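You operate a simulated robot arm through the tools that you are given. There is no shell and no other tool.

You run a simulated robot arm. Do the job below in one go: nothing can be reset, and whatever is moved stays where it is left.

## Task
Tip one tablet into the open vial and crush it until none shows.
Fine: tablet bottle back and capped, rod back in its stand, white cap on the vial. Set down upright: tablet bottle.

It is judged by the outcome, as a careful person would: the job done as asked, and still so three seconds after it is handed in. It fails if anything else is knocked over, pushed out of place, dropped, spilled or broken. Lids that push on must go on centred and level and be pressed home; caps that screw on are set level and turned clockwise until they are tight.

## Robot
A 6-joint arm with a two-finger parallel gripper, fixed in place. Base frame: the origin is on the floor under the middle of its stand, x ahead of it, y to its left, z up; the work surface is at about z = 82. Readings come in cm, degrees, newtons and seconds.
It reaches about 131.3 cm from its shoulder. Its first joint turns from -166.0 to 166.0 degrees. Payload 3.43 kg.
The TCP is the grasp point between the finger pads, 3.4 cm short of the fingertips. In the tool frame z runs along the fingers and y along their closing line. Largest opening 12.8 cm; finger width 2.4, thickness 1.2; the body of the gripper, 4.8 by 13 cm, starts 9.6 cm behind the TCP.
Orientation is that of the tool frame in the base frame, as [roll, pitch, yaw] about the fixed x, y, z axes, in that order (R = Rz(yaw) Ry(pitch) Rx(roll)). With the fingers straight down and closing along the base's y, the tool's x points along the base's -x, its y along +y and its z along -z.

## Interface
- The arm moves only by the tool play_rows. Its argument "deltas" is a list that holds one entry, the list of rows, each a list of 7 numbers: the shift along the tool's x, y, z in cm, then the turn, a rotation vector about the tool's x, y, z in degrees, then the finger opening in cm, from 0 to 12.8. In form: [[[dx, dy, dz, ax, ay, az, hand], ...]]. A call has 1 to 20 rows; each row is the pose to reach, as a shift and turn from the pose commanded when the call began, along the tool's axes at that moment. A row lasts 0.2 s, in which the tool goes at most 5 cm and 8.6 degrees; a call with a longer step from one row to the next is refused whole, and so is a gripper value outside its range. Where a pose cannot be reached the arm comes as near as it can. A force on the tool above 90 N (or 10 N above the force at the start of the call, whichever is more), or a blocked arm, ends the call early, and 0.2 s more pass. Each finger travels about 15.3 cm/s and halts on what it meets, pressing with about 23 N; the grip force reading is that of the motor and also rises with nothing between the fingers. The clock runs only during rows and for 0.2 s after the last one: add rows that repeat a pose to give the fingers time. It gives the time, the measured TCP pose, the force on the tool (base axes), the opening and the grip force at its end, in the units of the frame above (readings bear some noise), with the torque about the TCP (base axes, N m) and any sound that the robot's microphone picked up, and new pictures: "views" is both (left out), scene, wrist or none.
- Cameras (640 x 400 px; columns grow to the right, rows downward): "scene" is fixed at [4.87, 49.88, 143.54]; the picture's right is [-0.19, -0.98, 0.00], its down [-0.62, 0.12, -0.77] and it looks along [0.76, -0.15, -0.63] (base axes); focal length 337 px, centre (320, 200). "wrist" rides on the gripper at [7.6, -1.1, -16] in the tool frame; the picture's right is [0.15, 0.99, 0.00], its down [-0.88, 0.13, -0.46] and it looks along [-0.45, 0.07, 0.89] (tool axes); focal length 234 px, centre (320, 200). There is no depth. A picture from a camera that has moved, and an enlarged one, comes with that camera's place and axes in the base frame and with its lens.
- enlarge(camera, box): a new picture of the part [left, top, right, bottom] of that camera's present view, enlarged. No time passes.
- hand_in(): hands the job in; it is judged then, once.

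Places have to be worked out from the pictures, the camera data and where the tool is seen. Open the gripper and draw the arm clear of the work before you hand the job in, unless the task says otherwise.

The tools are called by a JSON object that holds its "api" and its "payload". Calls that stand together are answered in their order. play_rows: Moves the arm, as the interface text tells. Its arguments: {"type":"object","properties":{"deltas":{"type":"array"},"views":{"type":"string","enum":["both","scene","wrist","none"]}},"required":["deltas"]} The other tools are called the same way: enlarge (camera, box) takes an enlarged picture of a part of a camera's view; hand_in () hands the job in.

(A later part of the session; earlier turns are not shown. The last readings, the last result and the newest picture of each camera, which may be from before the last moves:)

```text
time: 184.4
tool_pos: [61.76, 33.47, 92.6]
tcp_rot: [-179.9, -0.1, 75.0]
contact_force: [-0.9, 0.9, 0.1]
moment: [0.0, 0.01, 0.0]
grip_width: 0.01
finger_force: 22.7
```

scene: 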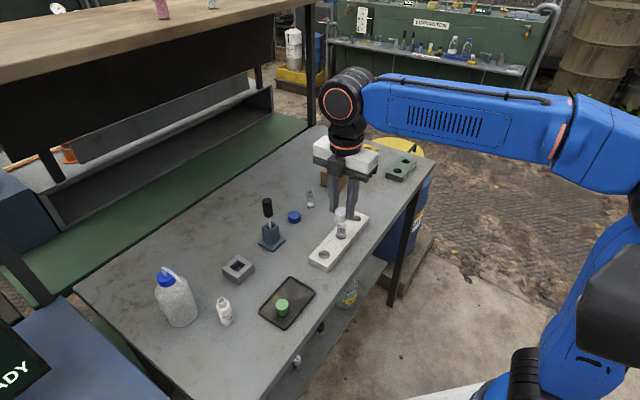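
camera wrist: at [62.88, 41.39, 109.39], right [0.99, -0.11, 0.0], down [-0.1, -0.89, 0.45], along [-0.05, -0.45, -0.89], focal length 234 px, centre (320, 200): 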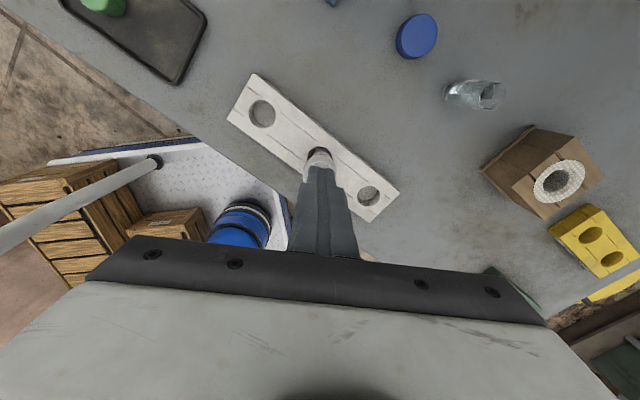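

{"api": "play_rows", "payload": {"deltas": [[[0, 0, 0.06, 0, 0, 0, 0], [0, 0, 0.12, 0, 0, 0, 0], [0, 0, 0.12, 0, 0, 0, 0]]], "views": "none"}}

{"api": "play_rows", "payload": {"deltas": [[[0, 0, 0.05, 0, 0, 0, 0], [0, 0, 0.1, 0, 0, 0, 0], [0, 0, 0.1, 0, 0, 0, 0]]], "views": "none"}}

{"api": "enlarge", "payload": {"camera": "scene", "box": [325, 205, 360, 245]}}

```text
time: 185.2
tool_pos: [61.87, 33.43, 92.52]
tcp_rot: [-179.9, 0.0, 75.0]
contact_force: [-1.3, -0.5, 4.8]
moment: [-0.04, 0.03, 0.0]
grip_width: 0.0
finger_force: 22.6
```

```text
time: 186.0
tool_pos: [61.83, 33.57, 92.46]
tcp_rot: [-179.9, -0.2, 75.0]
contact_force: [-1.4, -1.5, 24.2]
moment: [-0.07, 0.04, 0.01]
grip_width: 0.02
finger_force: 23.4
```

```text
10.00 times, centred on (342, 225) of scene
camera zoom: at [4.87, 49.88, 143.54], right [-0.19, -0.98, 0.0], down [-0.62, 0.12, -0.77], along [0.76, -0.15, -0.63], focal length 3366 px, centre (95, -50)
```

zoom: 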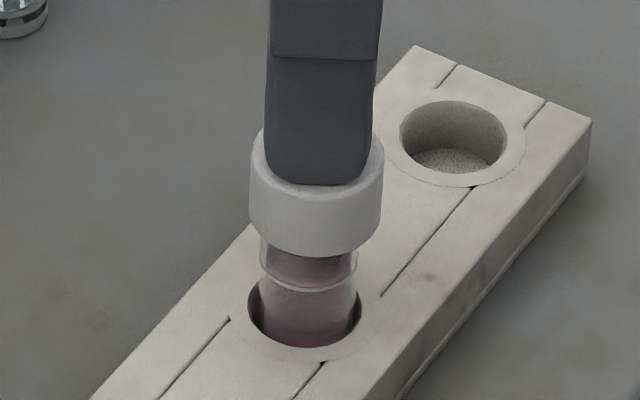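

24 N, with no movement so far. I'll press to about 45–50 N.

{"api": "play_rows", "payload": {"deltas": [[[0, 0, 0.04, 0, 0, 0, 0], [0, 0, 0.08, 0, 0, 0, 0], [0, 0, 0.1, 0, 0, 0, 0], [0, 0, 0.1, 0, 0, 0, 0]]], "views": "none"}}

{"api": "enlarge", "payload": {"camera": "scene", "box": [325, 205, 360, 245]}}

```text
time: 187.0
tool_pos: [61.68, 33.45, 92.4]
tcp_rot: [180.0, -0.2, 75.0]
contact_force: [-2.8, 3.1, 42.5]
moment: [0.18, 0.05, -0.01]
grip_width: 0.0
finger_force: 22.9
```

```text
10.00 times, centred on (342, 225) of scene
camera zoom: at [4.87, 49.88, 143.54], right [-0.19, -0.98, 0.0], down [-0.62, 0.12, -0.77], along [0.76, -0.15, -0.63], focal length 3366 px, centre (95, -50)
```

zoom: 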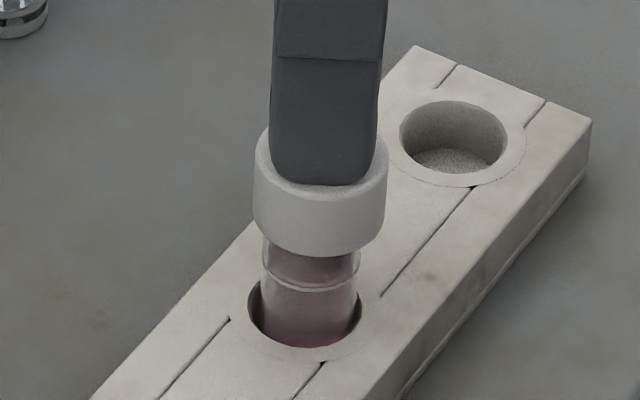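

42 N with no movement: the cap is hard against the vial rim, so it's fully down. In case it is a screw cap, I'll do another long clockwise turn with a proper grip. First I'll rise and wind the wrist back.

{"api": "play_rows", "payload": {"deltas": [[[0, 0, -0.5, 0, 0, 0, 0], [0, 0, -2, 0, 0, 0, 0], [0, 0, -4, 0, 0, 0, 2], [0, 0, -5, 0, 0, -8, 4.4], [0, 0, -5, 0, 0, -16, 4.4], [0, 0, -5, 0, 0, -24, 4.4], [0, 0, -5, 0, 0, -32, 4.4], [0, 0, -5, 0, 0, -40, 4.4], [0, 0, -5, 0, 0, -48, 4.4], [0, 0, -5, 0, 0, -56, 4.4], [0, 0, -5, 0, 0, -64, 4.4], [0, 0, -5, 0, 0, -72, 4.4], [0, 0, -5, 0, 0, -80, 4.4], [0, 0, -5, 0, 0, -88, 4.4], [0, 0, -5, 0, 0, -96, 4.4], [0, 0, -5, 0, 0, -104, 4.4], [0, 0, -5, 0, 0, -112, 4.4], [0, 0, -5, 0, 0, -120, 4.4]]], "views": "none"}}

{"api": "play_rows", "payload": {"deltas": [[[0, 0, 0, 0, 0, -8, 4.4], [0, 0, 0, 0, 0, -16, 4.4], [0, 0, 0, 0, 0, -24, 4.4], [0, 0, 0, 0, 0, -32, 4.4], [0, 0, 0, 0, 0, -40, 4.4], [0, 0, 0, 0, 0, -48, 4.4], [0, 0, 0, 0, 0, -56, 4.4], [0, 0, 0, 0, 0, -64, 4.4], [0, 0, 0, 0, 0, -72, 4.4], [0, 0, 0, 0, 0, -80, 4.4], [0, 0, 0, 0, 0, -88, 4.4], [0, 0, 0, 0, 0, -96, 4.4], [0, 0, 0, 0, 0, -104, 4.4], [0, 0, 0, 0, 0, -112, 4.4], [0, 0, 0, 0, 0, -120, 4.4], [0, 0, 0, 0, 0, -120, 4.4]]], "views": "both"}}

{"api": "enlarge", "payload": {"camera": "wrist", "box": [270, 90, 370, 210]}}

{"api": "enlarge", "payload": {"camera": "scene", "box": [325, 205, 360, 245]}}

```text
time: 190.8
tool_pos: [61.93, 33.5, 97.27]
tcp_rot: [179.9, -0.1, -164.9]
contact_force: [-0.9, -0.5, -0.2]
moment: [-0.02, 0.0, -0.01]
grip_width: 4.38
finger_force: 0.0
```

```text
time: 194.2
tool_pos: [61.81, 33.65, 97.18]
tcp_rot: [-179.9, 0.1, -44.8]
contact_force: [-0.5, -0.7, 0.4]
moment: [0.01, 0.0, -0.01]
grip_width: 4.38
finger_force: 0.0
camera wrist: at [67.97, 29.09, 113.16], right [-0.59, -0.8, 0.0], down [-0.71, 0.53, 0.46], along [-0.37, 0.27, -0.89], focal length 234 px, centre (320, 200)
```

scene: 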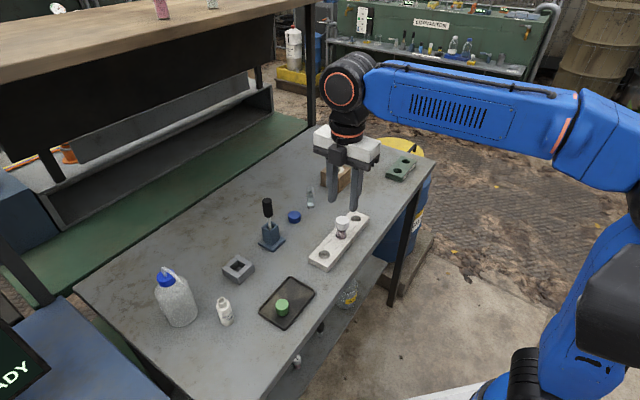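
wrist: 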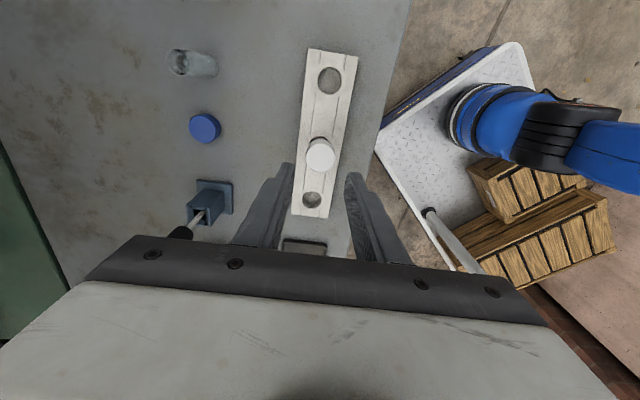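

```text
3.33 times, centred on (320, 150) of wrist
camera zoom: at [67.97, 29.09, 113.16], right [-0.59, -0.8, 0.0], down [-0.71, 0.53, 0.46], along [-0.37, 0.27, -0.89], focal length 781 px, centre (320, 367)
```

zoom: 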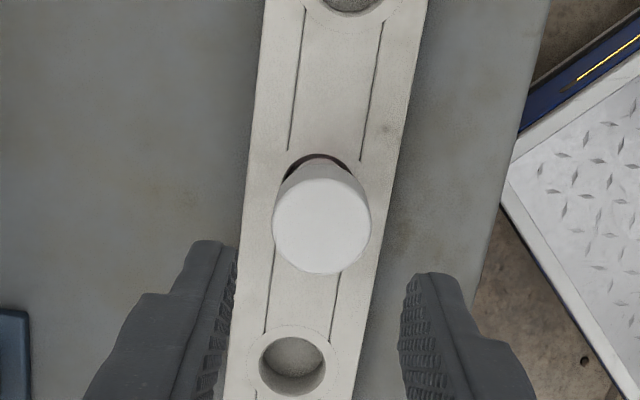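

```text
10.00 times, centred on (342, 225) of scene
camera zoom: at [4.87, 49.88, 143.54], right [-0.19, -0.98, 0.0], down [-0.62, 0.12, -0.77], along [0.76, -0.15, -0.63], focal length 3366 px, centre (95, -50)
```

zoom: 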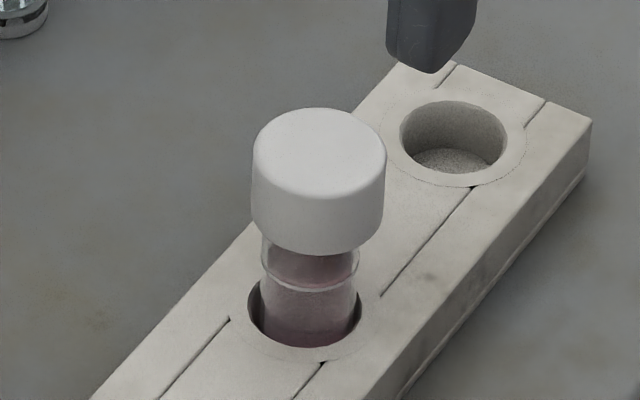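

Comparing opposite camera angles, my camera estimate is biased about 0.2 cm toward the camera, so the cap really was centred in the grip. I'll centre on the cap, go down around it and re-grip.

{"api": "play_rows", "payload": {"deltas": [[[0.1, 0.05, 0.5, 0, 0, 0, 4.4], [0.2, 0.1, 1.8, 0, 0, 0, 4.4], [0.2, 0.1, 3.2, 0, 0, 0, 4.4], [0.2, 0.1, 4.6, 0, 0, 0, 4.4], [0.2, 0.1, 5.6, 0, 0, 0, 4.4], [0.2, 0.1, 5.9, 0, 0, 0, 4.4], [0.2, 0.1, 5.9, 0, 0, 0, 4.4]]], "views": "none"}}

{"api": "enlarge", "payload": {"camera": "wrist", "box": [270, 110, 370, 230]}}

{"api": "enlarge", "payload": {"camera": "scene", "box": [325, 205, 360, 245]}}

```text
time: 195.8
tool_pos: [61.75, 33.43, 91.18]
tcp_rot: [-179.9, 0.1, -45.0]
contact_force: [-0.1, 1.2, -0.2]
moment: [-0.02, 0.01, -0.06]
grip_width: 4.41
finger_force: 0.0
```

```text
3.33 times, centred on (320, 170) of wrist
camera zoom: at [67.96, 28.93, 107.2], right [-0.6, -0.8, 0.0], down [-0.71, 0.53, 0.46], along [-0.37, 0.27, -0.89], focal length 781 px, centre (320, 300)
```

zoom: 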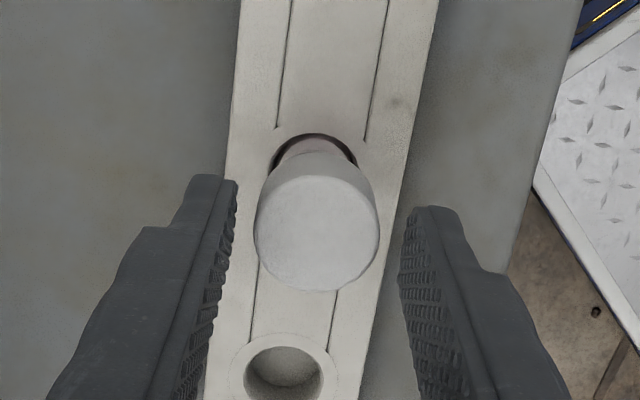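

```text
10.00 times, centred on (342, 225) of scene
camera zoom: at [4.87, 49.88, 143.54], right [-0.19, -0.98, 0.0], down [-0.62, 0.12, -0.77], along [0.76, -0.15, -0.63], focal length 3366 px, centre (95, -50)
```

zoom: 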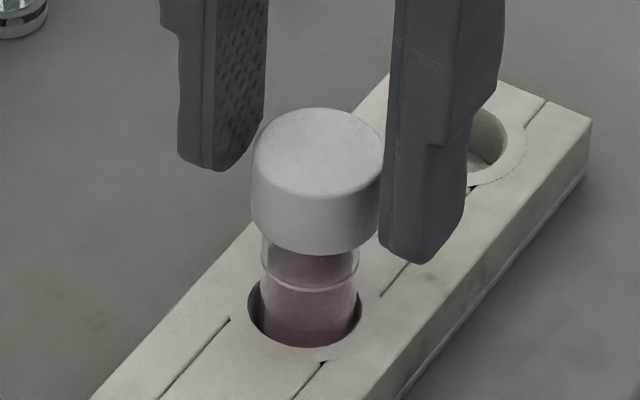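

It is centred. I'll grip and turn clockwise 136° with slight downward load.

{"api": "play_rows", "payload": {"deltas": [[[0, 0, 0, 0, 0, 0, 3.6], [0, 0, 0, 0, 0, 0, 3.0], [0, 0, 0, 0, 0, 0, 2.6], [0, 0, 0.05, 0, 0, 0, 2.6], [0, 0, 0.06, 0, 0, 0, 2.6]]], "views": "none"}}

{"api": "play_rows", "payload": {"deltas": [[[0, 0, 0, 0, 0, 8, 2.6], [0, 0, 0, 0, 0, 16, 2.6], [0, 0, 0, 0, 0, 24, 2.6], [0, 0, 0, 0, 0, 32, 2.6], [0, 0, 0, 0, 0, 40, 2.6], [0, 0, 0, 0, 0, 48, 2.6], [0, 0, 0, 0, 0, 56, 2.6], [0, 0, 0, 0, 0, 64, 2.6]]], "views": "none"}}

{"api": "play_rows", "payload": {"deltas": [[[0, 0, 0, 0, 0, 8, 2.6], [0, 0, 0, 0, 0, 16, 2.6], [0, 0, 0, 0, 0, 24, 2.6], [0, 0, 0, 0, 0, 32, 2.6], [0, 0, 0, 0, 0, 40, 2.6], [0, 0, 0, 0, 0, 48, 2.6], [0, 0, 0, 0, 0, 56, 2.6], [0, 0, 0, 0, 0, 64, 2.6]]], "views": "none"}}

```text
time: 197.0
tool_pos: [61.79, 33.36, 91.29]
tcp_rot: [-180.0, 0.1, -45.1]
contact_force: [-0.5, 1.1, 2.0]
moment: [0.04, 0.04, 0.0]
grip_width: 3.17
finger_force: 23.2
```

```text
time: 198.8
tool_pos: [61.96, 33.43, 91.32]
tcp_rot: [180.0, 0.1, -109.1]
contact_force: [-1.3, 0.4, 3.5]
moment: [0.12, -0.01, 0.01]
grip_width: 3.21
finger_force: 23.0
```

```text
time: 200.6
tool_pos: [61.84, 33.25, 91.33]
tcp_rot: [179.9, -0.1, -173.1]
contact_force: [0.3, 1.3, 2.8]
moment: [0.04, -0.04, 0.01]
grip_width: 3.18
finger_force: 23.7
```

No torque and no change in force. I'll compare the cap height again.

{"api": "enlarge", "payload": {"camera": "scene", "box": [332, 222, 352, 242]}}

{"api": "enlarge", "payload": {"camera": "wrist", "box": [290, 110, 350, 190]}}

```text
16.00 times, centred on (342, 232) of scene
camera zoom: at [4.87, 49.88, 143.54], right [-0.19, -0.98, 0.0], down [-0.62, 0.12, -0.77], along [0.76, -0.15, -0.63], focal length 5385 px, centre (-32, -312)
```

zoom: 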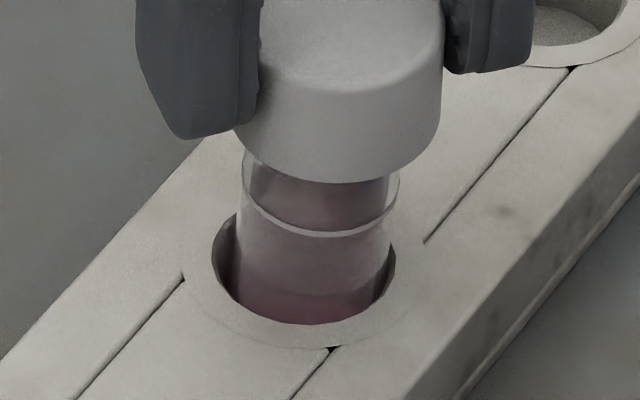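

```text
5.00 times, centred on (320, 150) of wrist
camera zoom: at [54.51, 31.36, 107.29], right [-0.26, 0.96, 0.0], down [0.86, 0.23, 0.45], along [0.44, 0.12, -0.89], focal length 1171 px, centre (320, 450)
```

zoom: 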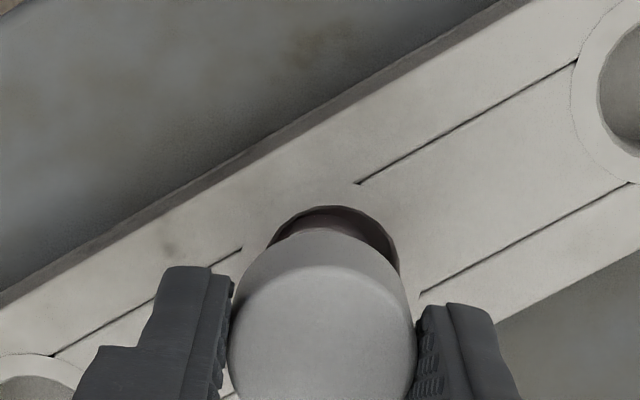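

I'll do a gentle lift test: raise the cap 0.5 cm and see whether the vial comes with it (secured) or stays (loose).

{"api": "play_rows", "payload": {"deltas": [[[0, 0, -0.15, 0, 0, 0, 2.6], [0, 0, -0.3, 0, 0, 0, 2.6], [0, 0, -0.5, 0, 0, 0, 2.6], [0, 0, -0.5, 0, 0, 0, 2.6]]], "views": "none"}}

{"api": "enlarge", "payload": {"camera": "scene", "box": [332, 222, 352, 242]}}

```text
time: 201.6
tool_pos: [61.95, 33.57, 91.84]
tcp_rot: [179.9, -0.2, -173.1]
contact_force: [0.1, -0.6, 0.0]
moment: [0.0, -0.03, 0.02]
grip_width: 3.18
finger_force: 22.6
```

```text
16.00 times, centred on (342, 232) of scene
camera zoom: at [4.87, 49.88, 143.54], right [-0.19, -0.98, 0.0], down [-0.62, 0.12, -0.77], along [0.76, -0.15, -0.63], focal length 5385 px, centre (-32, -312)
```

zoom: 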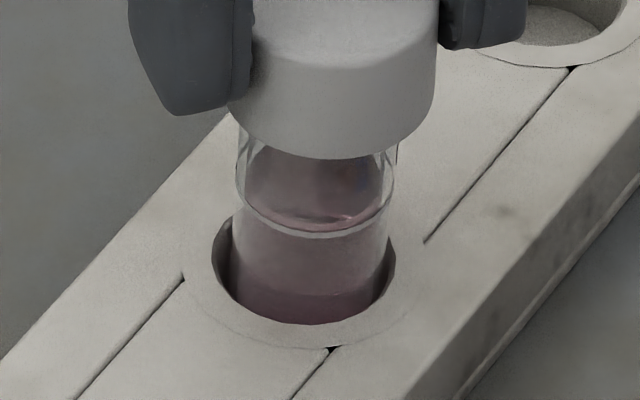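

The cap lifts off freely, so it isn't engaged yet, and the scene view shows it was about 0.19 cm off the vial axis in y. I'll set it back down centred, release, turn to yaw −90° and re-grip it accurately.

{"api": "play_rows", "payload": {"deltas": [[[0, 0.09, 0, 0, 0, 0, 2.6], [0, 0.17, 0, 0, 0, 0, 2.6], [0, 0.17, 0.25, 0, 0, 0, 2.6], [0, 0.17, 0.5, 0, 0, 0, 2.6], [0, 0.17, 0.5, 0, 0, 0, 2.6]]], "views": "none"}}

{"api": "enlarge", "payload": {"camera": "scene", "box": [332, 222, 352, 242]}}

{"api": "enlarge", "payload": {"camera": "wrist", "box": [290, 110, 350, 190]}}

```text
time: 202.8
tool_pos: [61.85, 33.51, 91.32]
tcp_rot: [179.8, -0.1, -173.1]
contact_force: [-0.3, 0.3, -0.3]
moment: [0.01, 0.01, 0.0]
grip_width: 3.17
finger_force: 23.4
```

```text
16.00 times, centred on (342, 232) of scene
camera zoom: at [4.87, 49.88, 143.54], right [-0.19, -0.98, 0.0], down [-0.62, 0.12, -0.77], along [0.76, -0.15, -0.63], focal length 5385 px, centre (-32, -312)
```

zoom: 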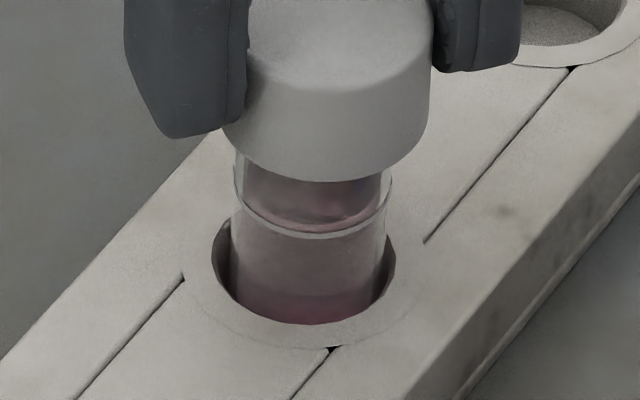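

```text
5.00 times, centred on (320, 150) of wrist
camera zoom: at [54.56, 31.52, 107.31], right [-0.27, 0.96, 0.0], down [0.86, 0.24, 0.45], along [0.44, 0.12, -0.89], focal length 1171 px, centre (320, 450)
```

zoom: 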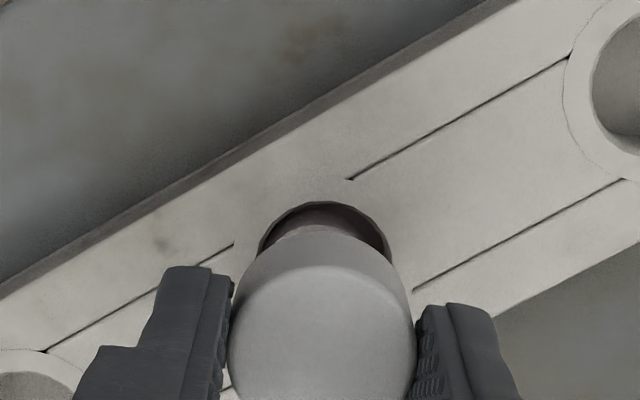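

The cap is still about 0.15 cm off toward −y. I'll shift again while it is only lightly resting.

{"api": "play_rows", "payload": {"deltas": [[[0, 0.08, -0.1, 0, 0, 0, 2.6], [0, 0.15, -0.1, 0, 0, 0, 2.6], [0, 0.15, 0.0, 0, 0, 0, 2.6], [0, 0.15, 0.0, 0, 0, 0, 2.6]]], "views": "none"}}

{"api": "enlarge", "payload": {"camera": "scene", "box": [332, 222, 352, 242]}}

```text
time: 203.8
tool_pos: [61.88, 33.55, 91.29]
tcp_rot: [179.9, -0.1, -173.0]
contact_force: [-0.3, 0.6, 0.6]
moment: [0.0, 0.09, 0.0]
grip_width: 3.18
finger_force: 22.6
```

```text
16.00 times, centred on (342, 232) of scene
camera zoom: at [4.87, 49.88, 143.54], right [-0.19, -0.98, 0.0], down [-0.62, 0.12, -0.77], along [0.76, -0.15, -0.63], focal length 5385 px, centre (-32, -312)
```

zoom: 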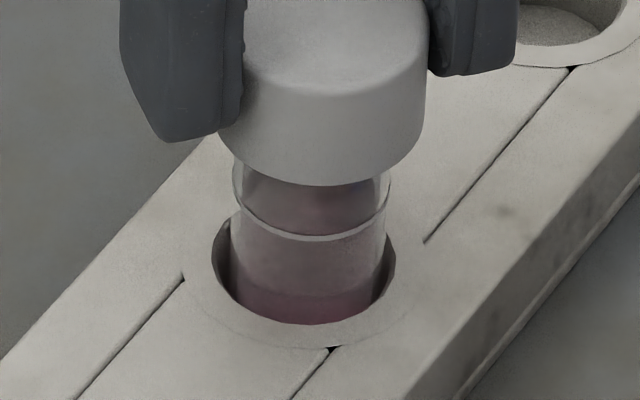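

{"api": "play_rows", "payload": {"deltas": [[[0, 0.05, -0.1, 0, 0, 0, 2.6], [0, 0.1, -0.1, 0, 0, 0, 2.6], [0, 0.1, 0.02, 0, 0, 0, 2.6], [0, 0.1, 0.02, 0, 0, 0, 3.0], [0, 0.1, 0.02, 0, 0, 0, 3.5], [0, 0.1, 0.02, 0, 0, 0, 4.4], [0, 0.1, -1, 0, 0, 0, 4.4], [0, 0.1, -3, 0, 0, 0, 4.4], [0, 0.1, -5, 0, 0, 0, 4.4], [0, 0.1, -6, 0, 0, 0, 4.4]]], "views": "none"}}

{"api": "enlarge", "payload": {"camera": "scene", "box": [332, 218, 352, 242]}}

{"api": "play_rows", "payload": {"deltas": [[[0, 0, 0, 0, 0, -8, 4.4], [0, 0, 0, 0, 0, -16, 4.4], [0, 0, 0, 0, 0, -24, 4.4], [0, 0, 0, 0, 0, -32, 4.4], [0, 0, 0, 0, 0, -40, 4.4], [0, 0, 0, 0, 0, -48, 4.4], [0, 0, 0, 0, 0, -56, 4.4], [0, 0, 0, 0, 0, -64, 4.4], [0, 0, 0, 0, 0, -72, 4.4], [0, 0, 0, 0, 0, -80, 4.4], [0, 0, 0, 0, 0, -83, 4.4], [0, 0, 0, 0, 0, -83, 4.4]]], "views": "none"}}

{"api": "enlarge", "payload": {"camera": "wrist", "box": [285, 100, 355, 190]}}

{"api": "enlarge", "payload": {"camera": "scene", "box": [325, 195, 360, 245]}}

```text
time: 206.0
tool_pos: [61.66, 33.77, 97.39]
tcp_rot: [180.0, 0.0, -173.0]
contact_force: [-0.2, 0.6, 0.6]
moment: [-0.01, -0.01, 0.01]
grip_width: 4.43
finger_force: 0.1
```

```text
16.00 times, centred on (342, 230) of scene
camera zoom: at [4.87, 49.88, 143.54], right [-0.19, -0.98, 0.0], down [-0.62, 0.12, -0.77], along [0.76, -0.15, -0.63], focal length 5385 px, centre (-32, -280)
```

zoom: 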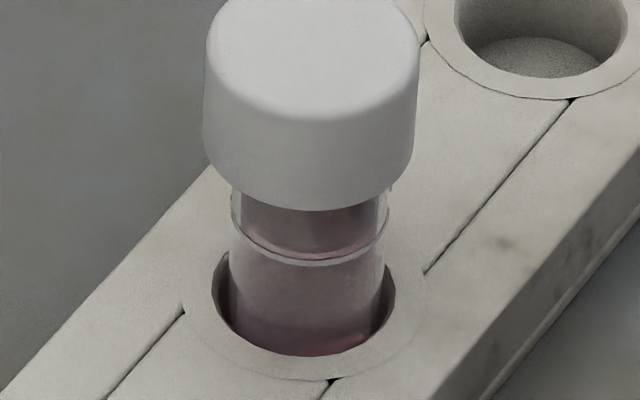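

```text
time: 208.6
tool_pos: [61.84, 33.78, 97.2]
tcp_rot: [179.9, 0.2, -89.9]
contact_force: [-0.2, -0.5, 0.6]
moment: [-0.02, -0.04, 0.01]
grip_width: 4.41
finger_force: 0.1
```

```text
4.44 times, centred on (320, 145) of wrist
camera zoom: at [63.02, 26.27, 113.3], right [-0.99, -0.15, 0.0], down [-0.13, 0.88, 0.46], along [-0.07, 0.45, -0.89], focal length 1041 px, centre (320, 444)
```

zoom: 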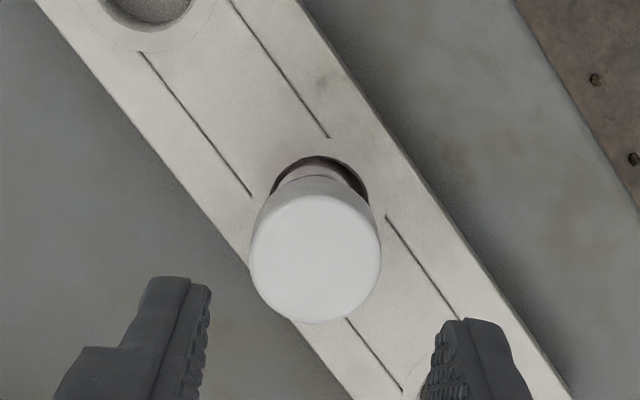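

```text
8.00 times, centred on (342, 220) of scene
camera zoom: at [4.87, 49.88, 143.54], right [-0.19, -0.98, 0.0], down [-0.62, 0.12, -0.77], along [0.76, -0.15, -0.63], focal length 2693 px, centre (140, 40)
```

zoom: 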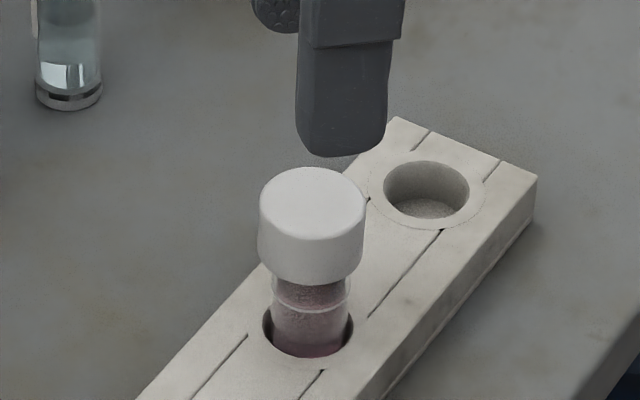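

In y the cap and vial now line up. I'll zoom to check x alignment from this −y viewpoint.

{"api": "enlarge", "payload": {"camera": "wrist", "box": [305, 130, 335, 175]}}

{"api": "enlarge", "payload": {"camera": "scene", "box": [330, 210, 354, 242]}}

```text
8.89 times, centred on (320, 152) of wrist
camera zoom: at [63.02, 26.27, 113.3], right [-0.99, -0.15, 0.0], down [-0.13, 0.88, 0.46], along [-0.07, 0.45, -0.89], focal length 2082 px, centre (320, 622)
```

zoom: 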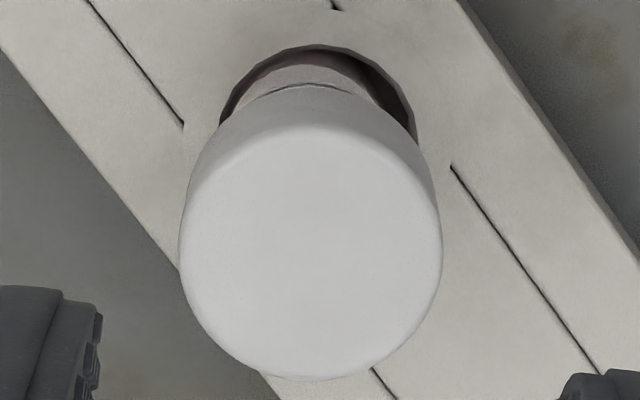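

```text
12.50 times, centred on (342, 226) of scene
camera zoom: at [4.87, 49.88, 143.54], right [-0.19, -0.98, 0.0], down [-0.62, 0.12, -0.77], along [0.76, -0.15, -0.63], focal length 4207 px, centre (45, -125)
```

zoom: 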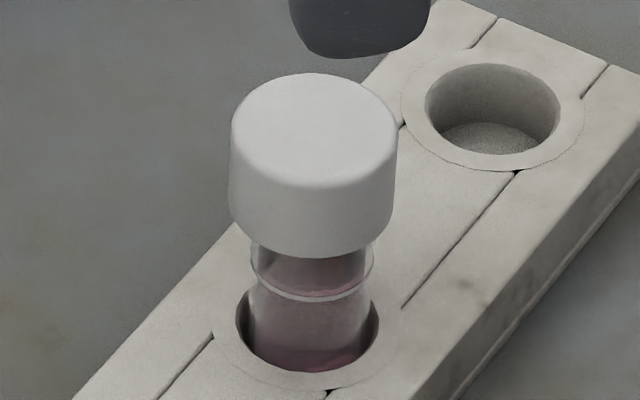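

Cap and vial are now concentric within about 1 mm both ways. I'll shift to match the cap centre, lower around it and grip.

{"api": "play_rows", "payload": {"deltas": [[[0.1, -0.08, 0.5, 0, 0, 0, 4.4], [0.2, -0.15, 1.8, 0, 0, 0, 4.4], [0.2, -0.15, 3.2, 0, 0, 0, 4.4], [0.2, -0.15, 4.6, 0, 0, 0, 4.4], [0.2, -0.15, 5.6, 0, 0, 0, 4.4], [0.2, -0.15, 5.95, 0, 0, 0, 4.4], [0.2, -0.15, 5.95, 0, 0, 0, 4.4]]], "views": "none"}}

{"api": "enlarge", "payload": {"camera": "wrist", "box": [285, 110, 355, 210]}}

{"api": "enlarge", "payload": {"camera": "scene", "box": [325, 200, 360, 245]}}

```text
time: 210.2
tool_pos: [61.93, 33.74, 91.41]
tcp_rot: [179.9, 0.1, -90.0]
contact_force: [0.0, -0.3, 0.1]
moment: [-0.01, 0.02, 0.03]
grip_width: 4.41
finger_force: 0.1
```

```text
4.00 times, centred on (320, 160) of wrist
camera zoom: at [63.12, 26.09, 107.44], right [-0.99, -0.15, 0.0], down [-0.13, 0.88, 0.46], along [-0.07, 0.45, -0.89], focal length 937 px, centre (320, 360)
```

zoom: 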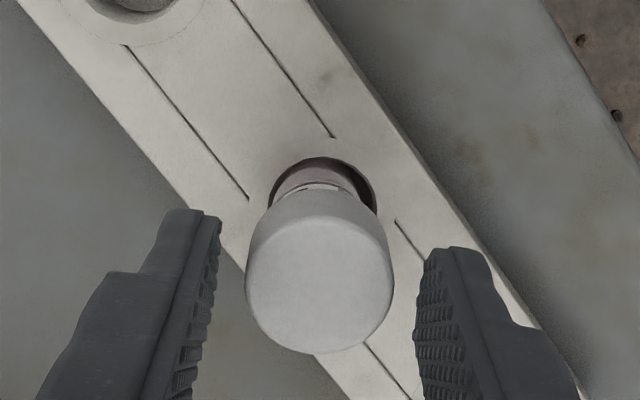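

```text
8.89 times, centred on (342, 222) of scene
camera zoom: at [4.87, 49.88, 143.54], right [-0.19, -0.98, 0.0], down [-0.62, 0.12, -0.77], along [0.76, -0.15, -0.63], focal length 2992 px, centre (120, 0)
```

zoom: 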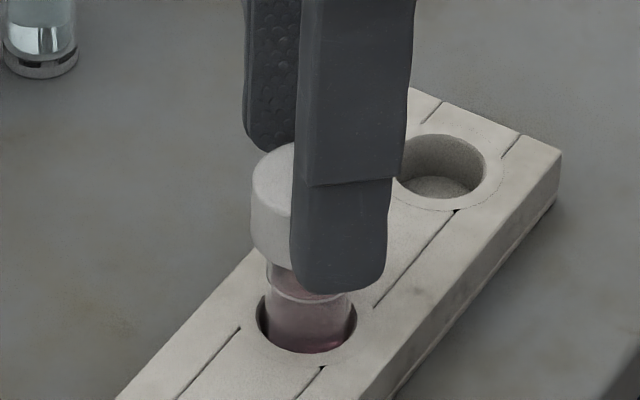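

Well centred now. I'll grip, then make a small lift to confirm concentricity.

{"api": "play_rows", "payload": {"deltas": [[[-0.08, 0, 0, 0, 0, 0, 3.8], [-0.08, 0, 0, 0, 0, 0, 3.4], [-0.08, 0, 0, 0, 0, 0, 3.0], [-0.08, 0, 0, 0, 0, 0, 2.6], [-0.08, 0, 0, 0, 0, 0, 2.6]]], "views": "none"}}

{"api": "enlarge", "payload": {"camera": "wrist", "box": [295, 120, 345, 190]}}

{"api": "enlarge", "payload": {"camera": "scene", "box": [330, 210, 354, 242]}}

```text
time: 211.4
tool_pos: [61.99, 33.69, 91.43]
tcp_rot: [179.9, 0.1, -90.0]
contact_force: [0.0, -0.5, 0.2]
moment: [-0.01, 0.0, -0.02]
grip_width: 3.1
finger_force: 22.8
```

```text
5.71 times, centred on (320, 155) of wrist
camera zoom: at [63.12, 26.14, 107.47], right [-0.99, -0.15, 0.0], down [-0.13, 0.88, 0.46], along [-0.07, 0.45, -0.89], focal length 1338 px, centre (320, 457)
```

zoom: 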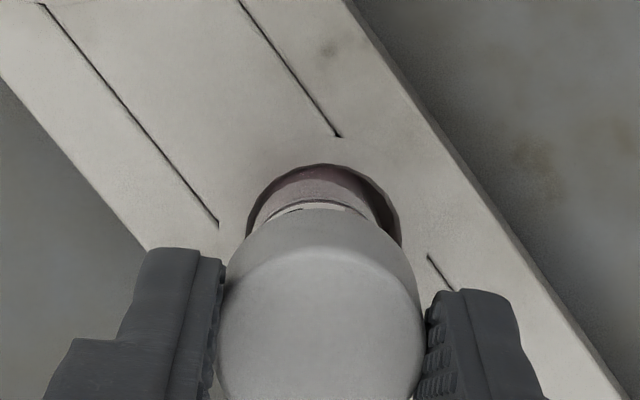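

```text
12.50 times, centred on (342, 226) of scene
camera zoom: at [4.87, 49.88, 143.54], right [-0.19, -0.98, 0.0], down [-0.62, 0.12, -0.77], along [0.76, -0.15, -0.63], focal length 4207 px, centre (45, -125)
```

zoom: 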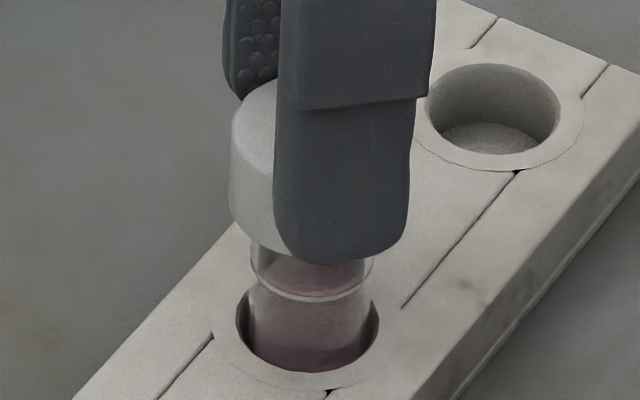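

The cap needs about 1.2 mm toward +x to match the vial. I'll shift while barely lifted, set down, press lightly and turn clockwise 64°.

{"api": "play_rows", "payload": {"deltas": [[[0, -0.06, -0.1, 0, 0, 0, 2.6], [0, -0.12, -0.1, 0, 0, 0, 2.6], [0, -0.12, 0, 0, 0, 0, 2.6], [0, -0.12, 0.1, 0, 0, 0, 2.6], [0, -0.12, 0.15, 0, 0, 0, 2.6], [0, -0.12, 0.15, 0, 0, 0, 2.6]]], "views": "none"}}

{"api": "enlarge", "payload": {"camera": "wrist", "box": [295, 120, 345, 190]}}

{"api": "enlarge", "payload": {"camera": "wrist", "box": [308, 130, 332, 160]}}

```text
time: 212.8
tool_pos: [62.14, 33.59, 91.31]
tcp_rot: [-179.9, 0.1, -90.0]
contact_force: [-0.4, 0.4, 17.3]
moment: [-0.01, -0.02, 0.01]
grip_width: 3.05
finger_force: 23.1
```

```text
5.71 times, centred on (320, 155) of wrist
camera zoom: at [63.26, 26.12, 107.23], right [-0.99, -0.15, 0.0], down [-0.13, 0.88, 0.46], along [-0.07, 0.45, -0.89], focal length 1338 px, centre (320, 457)
```

zoom: 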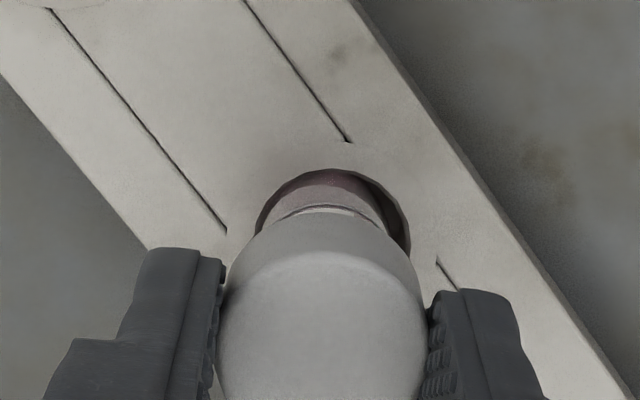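

```text
13.33 times, centred on (320, 145) of wrist
camera zoom: at [63.26, 26.12, 107.23], right [-0.99, -0.15, 0.0], down [-0.13, 0.88, 0.46], along [-0.07, 0.45, -0.89], focal length 3122 px, centre (320, 933)
```

zoom: 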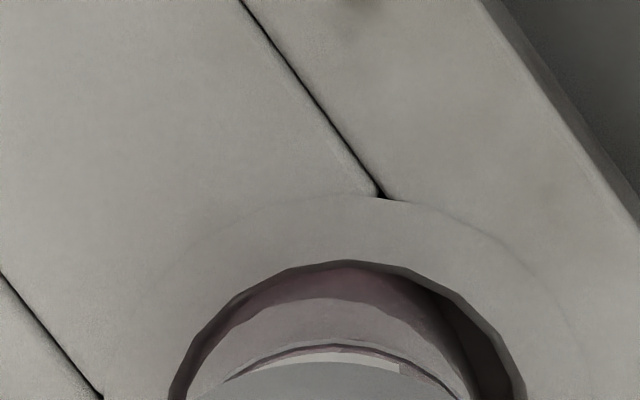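

The label edge is now visible under the cap, so I can use it as a marker. I'll turn clockwise 64° under this 17 N load and see whether the label follows.

{"api": "play_rows", "payload": {"deltas": [[[0, 0, 0, 0, 0, 8, 2.6], [0, 0, 0, 0, 0, 16, 2.6], [0, 0, 0, 0, 0, 24, 2.6], [0, 0, 0, 0, 0, 32, 2.6], [0, 0, 0, 0, 0, 40, 2.6], [0, 0, 0, 0, 0, 48, 2.6], [0, 0, 0, 0, 0, 56, 2.6], [0, 0, 0, 0, 0, 64, 2.6]]], "views": "none"}}

{"api": "enlarge", "payload": {"camera": "wrist", "box": [308, 130, 332, 160]}}

{"api": "enlarge", "payload": {"camera": "scene", "box": [330, 210, 354, 242]}}

```text
time: 214.6
tool_pos: [62.09, 33.58, 91.09]
tcp_rot: [179.9, -0.1, -154.1]
contact_force: [0.2, 0.3, 0.8]
moment: [0.02, 0.0, -0.01]
grip_width: 3.02
finger_force: 22.8
```

```text
13.33 times, centred on (320, 145) of wrist
camera zoom: at [55.81, 29.33, 107.22], right [-0.56, 0.83, 0.0], down [0.74, 0.5, 0.46], along [0.37, 0.26, -0.89], focal length 3122 px, centre (320, 933)
```

zoom: 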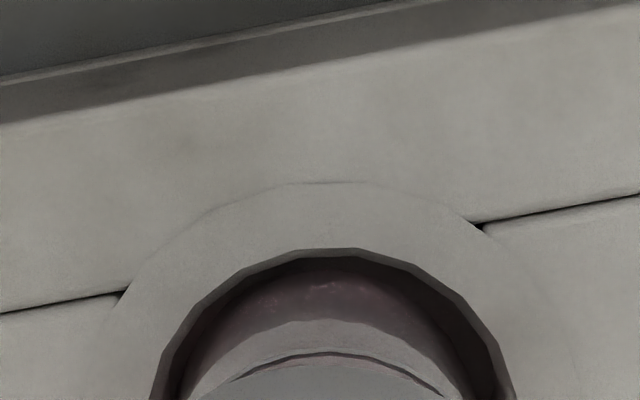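

```text
12.50 times, centred on (342, 226) of scene
camera zoom: at [4.87, 49.88, 143.54], right [-0.19, -0.98, 0.0], down [-0.62, 0.12, -0.77], along [0.76, -0.15, -0.63], focal length 4207 px, centre (45, -125)
```

zoom: 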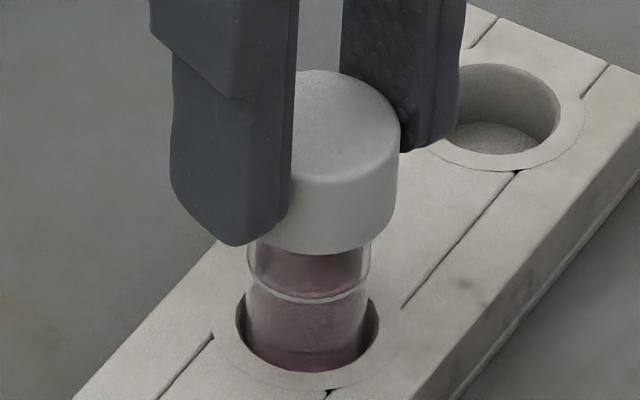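

The label didn't follow, so the cap is turning relative to the vial, and the 17 N load relaxed to about 1 N. I'll press again and continue.

{"api": "play_rows", "payload": {"deltas": [[[0, 0, 0.05, 0, 0, 0, 2.6], [0, 0, 0.1, 0, 0, 0, 2.6], [0, 0, 0.1, 0, 0, 0, 2.6]]], "views": "none"}}

{"api": "play_rows", "payload": {"deltas": [[[0, 0, 0, 0, 0, 8, 2.6], [0, 0, 0, 0, 0, 16, 2.6], [0, 0, 0, 0, 0, 24, 2.6], [0, 0, 0, 0, 0, 32, 2.6], [0, 0, 0, 0, 0, 40, 2.6], [0, 0, 0, 0, 0, 48, 2.6], [0, 0, 0, 0, 0, 56, 2.6], [0, 0, 0, 0, 0, 64, 2.6], [0, 0, 0, 0, 0, 72, 2.6], [0, 0, 0, 0, 0, 80, 2.6]]], "views": "none"}}

{"api": "enlarge", "payload": {"camera": "scene", "box": [330, 210, 354, 242]}}

```text
time: 215.4
tool_pos: [62.1, 33.63, 91.13]
tcp_rot: [179.8, -0.1, -154.1]
contact_force: [1.5, 1.2, 9.7]
moment: [0.08, -0.05, -0.04]
grip_width: 3.05
finger_force: 23.3
```

```text
time: 217.6
tool_pos: [62.05, 33.62, 91.04]
tcp_rot: [-179.9, -0.1, 126.0]
contact_force: [0.5, 0.7, 8.2]
moment: [0.0, -0.04, -0.01]
grip_width: 3.06
finger_force: 23.0
```

```text
12.50 times, centred on (342, 226) of scene
camera zoom: at [4.87, 49.88, 143.54], right [-0.19, -0.98, 0.0], down [-0.62, 0.12, -0.77], along [0.76, -0.15, -0.63], focal length 4207 px, centre (45, -125)
```

zoom: 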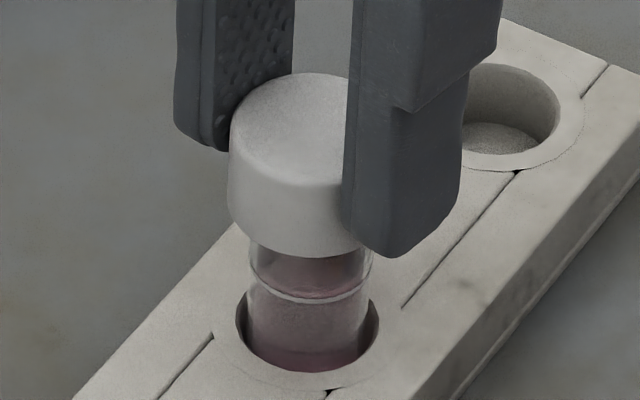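

{"api": "play_rows", "payload": {"deltas": [[[0, 0, -0.2, 0, 0, 0, 2.6], [0, 0, -0.4, 0, 0, 0, 2.6], [0, 0, -0.6, 0, 0, 0, 2.6], [0, 0, -0.6, 0, 0, 0, 2.6]]], "views": "none"}}

{"api": "enlarge", "payload": {"camera": "scene", "box": [330, 210, 354, 242]}}

{"api": "enlarge", "payload": {"camera": "wrist", "box": [305, 125, 335, 165]}}

```text
time: 218.6
tool_pos: [62.09, 33.64, 91.71]
tcp_rot: [-180.0, 0.0, 125.9]
contact_force: [-0.2, 0.5, 0.1]
moment: [-0.02, 0.02, -0.01]
grip_width: 3.03
finger_force: 22.7
```

```text
12.50 times, centred on (342, 226) of scene
camera zoom: at [4.87, 49.88, 143.54], right [-0.19, -0.98, 0.0], down [-0.62, 0.12, -0.77], along [0.76, -0.15, -0.63], focal length 4207 px, centre (45, -125)
```

zoom: 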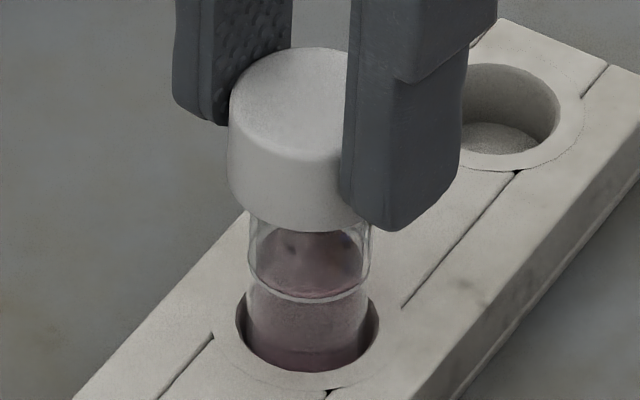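

```text
10.00 times, centred on (320, 145) of wrist
camera zoom: at [56.79, 39.13, 107.74], right [0.71, 0.7, 0.0], down [0.62, -0.64, 0.45], along [0.32, -0.32, -0.89], focal length 2342 px, centre (320, 750)
```

zoom: 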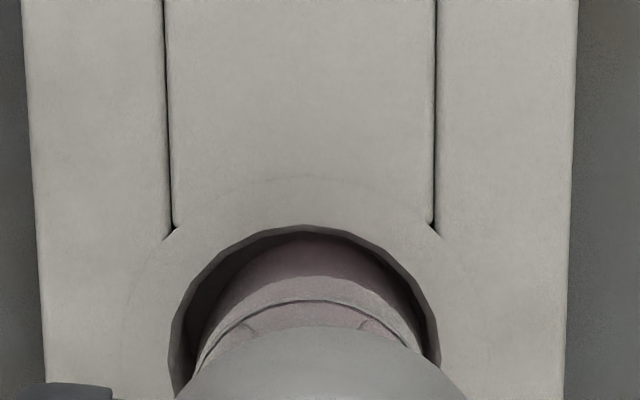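

The cap still lifts freely. I want to see inside it to know whether it's threaded. I'll lift it clear and tilt its open end toward the scene camera, away from everything.

{"api": "play_rows", "payload": {"deltas": [[[0, 0, -1.5, 0, 0, 0, 2.6], [0, 0, -3.5, 0, 0, 0, 2.6], [0, 0, -5.5, 0, 0, 0, 2.6], [0, 0, -7.5, 0, 0, 0, 2.6], [0, 0, -9.5, 0, 0, -6, 2.6], [2, 0, -11.5, 0, 0, -14, 2.6], [4, 0, -12, 0, 0, -22, 2.6], [6, 0, -12, 0, 0, -30, 2.6], [8, 0, -12, 0, 0, -38, 2.6], [9, 0, -12, 0, 0, -44, 2.6], [9, 0, -12, 0, 0, -44, 2.6]]], "views": "scene"}}

{"api": "enlarge", "payload": {"camera": "scene", "box": [325, 195, 360, 245]}}

```text
time: 221.0
tool_pos: [56.85, 40.79, 103.64]
tcp_rot: [179.9, -0.1, 170.1]
contact_force: [-0.2, 0.5, 0.3]
moment: [-0.01, -0.01, 0.0]
grip_width: 3.04
finger_force: 22.7
```

scene: 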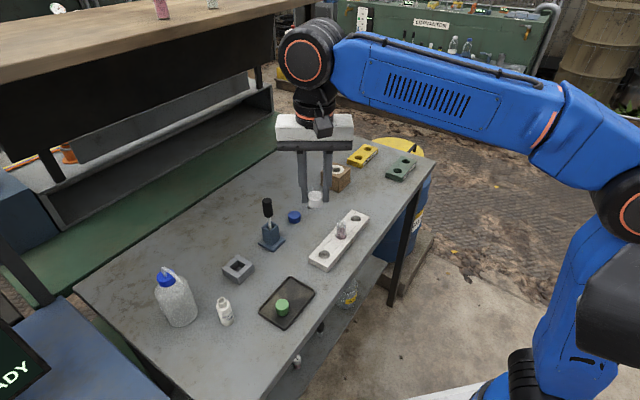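

```text
8.00 times, centred on (342, 220) of scene
camera zoom: at [4.87, 49.88, 143.54], right [-0.19, -0.98, 0.0], down [-0.62, 0.12, -0.77], along [0.76, -0.15, -0.63], focal length 2693 px, centre (140, 40)
```

zoom: 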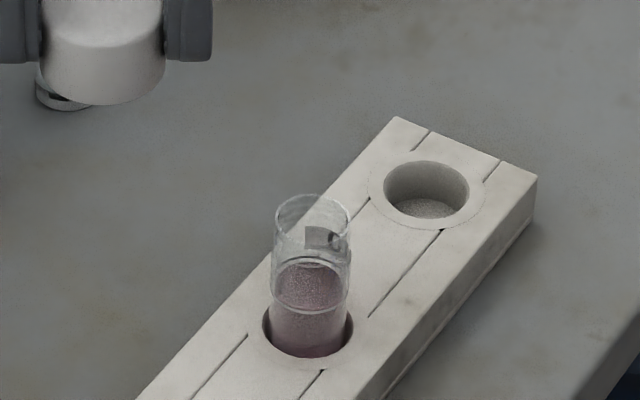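

{"api": "enlarge", "payload": {"camera": "scene", "box": [332, 215, 352, 240]}}

{"api": "play_rows", "payload": {"deltas": [[[0, 0, 0, 0, 8, 0, 2.6], [0, 0, 0, 0, 16, 0, 2.6], [0, 0, 0, 0, 24, 0, 2.6], [0, 0, 0, 0, 32, 0, 2.6], [0, 0, 0, 0, 40, 0, 2.6], [0, 0, 0, 0, 48, 0, 2.6], [0, 0, 0, 0, 56, 0, 2.6], [0, 0, 0, 0, 64, 0, 2.6], [0, 0, 0, 0, 72, 0, 2.6], [0, 0, 0, 0, 78, 0, 2.6], [0, 0, 0, 0, 78, 0, 2.6]]], "views": "scene"}}

```text
16.00 times, centred on (342, 228) of scene
camera zoom: at [4.87, 49.88, 143.54], right [-0.19, -0.98, 0.0], down [-0.62, 0.12, -0.77], along [0.76, -0.15, -0.63], focal length 5385 px, centre (-32, -240)
```

zoom: 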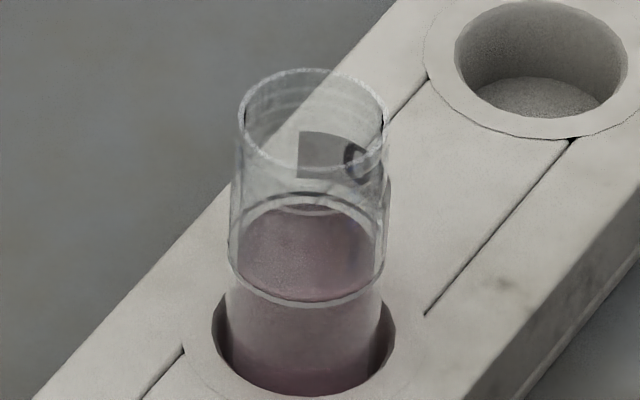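

```text
time: 223.4
tool_pos: [50.57, 46.36, 99.2]
tcp_rot: [176.4, -76.8, 170.3]
contact_force: [0.1, 0.3, -0.2]
moment: [0.02, 0.02, 0.04]
grip_width: 3.03
finger_force: 22.4
out of reach, approached as far as the arm can: row 6, 7, 8, 9, 10, 11
```

scene: 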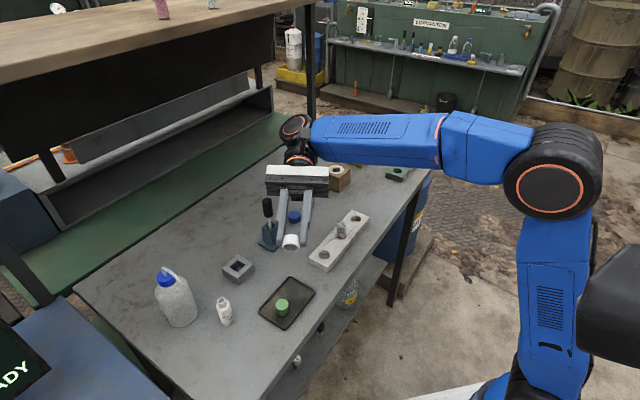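

The arm is at its limit and drifted somewhat, but it's clear of everything. I'll look into the cap.

{"api": "enlarge", "payload": {"camera": "scene", "box": [270, 225, 310, 260]}}

{"api": "enlarge", "payload": {"camera": "scene", "box": [240, 170, 340, 270]}}

```text
11.43 times, centred on (290, 242) of scene
camera zoom: at [4.87, 49.88, 143.54], right [-0.19, -0.98, 0.0], down [-0.62, 0.12, -0.77], along [0.76, -0.15, -0.63], focal length 3846 px, centre (663, -286)
```

zoom: 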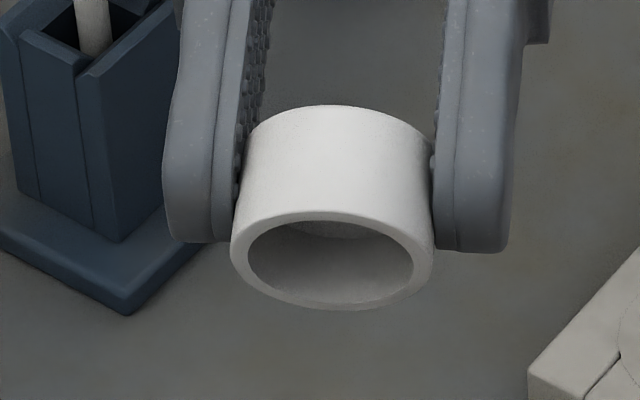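

```text
4.00 times, centred on (290, 220) of scene
camera zoom: at [4.87, 49.88, 143.54], right [-0.19, -0.98, 0.0], down [-0.62, 0.12, -0.77], along [0.76, -0.15, -0.63], focal length 1346 px, centre (440, 120)
```

zoom: 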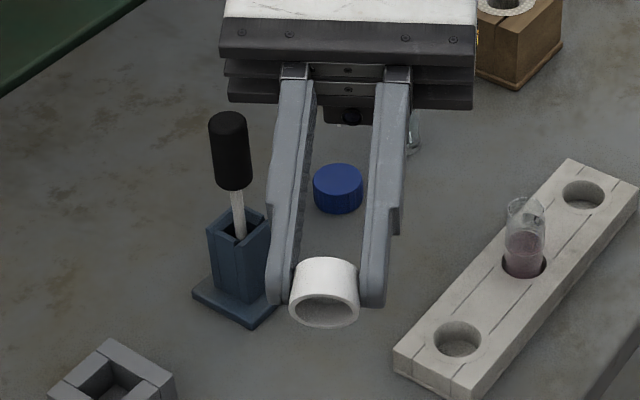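

The cap's inside is smooth with no threads, so it is a plain push-on cap, and the earlier hard stop means it does bottom out on the rim. I'll return the hand to pointing straight down.

{"api": "play_rows", "payload": {"deltas": [[[0, 0, 0, 0, -8, 0, 2.6], [0, 0, 0, 0, -16, 0, 2.6], [0, 0, 0, 0, -24, 0, 2.6], [0, 0, 0, 0, -32, 0, 2.6], [0, 0, 0, 0, -40, 0, 2.6], [0, 0, 0, 0, -48, 0, 2.6], [0, 0, 0, 0, -56, 0, 2.6], [0, 0, 0, 0, -64, 0, 2.6], [0, 0, 0, 0, -72, 0, 2.6], [0, 0, 0, 0, -77, 0, 2.6], [0, 0, 0, 0, -77, 0, 2.6]]], "views": "scene"}}

```text
time: 225.8
tool_pos: [50.27, 45.99, 98.96]
tcp_rot: [179.3, 0.3, 166.8]
contact_force: [-0.2, 0.3, -0.4]
moment: [0.0, -0.04, 0.02]
grip_width: 3.02
finger_force: 23.1
```

scene: 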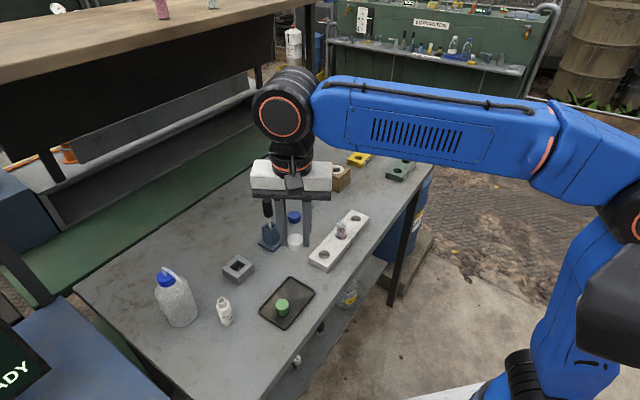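

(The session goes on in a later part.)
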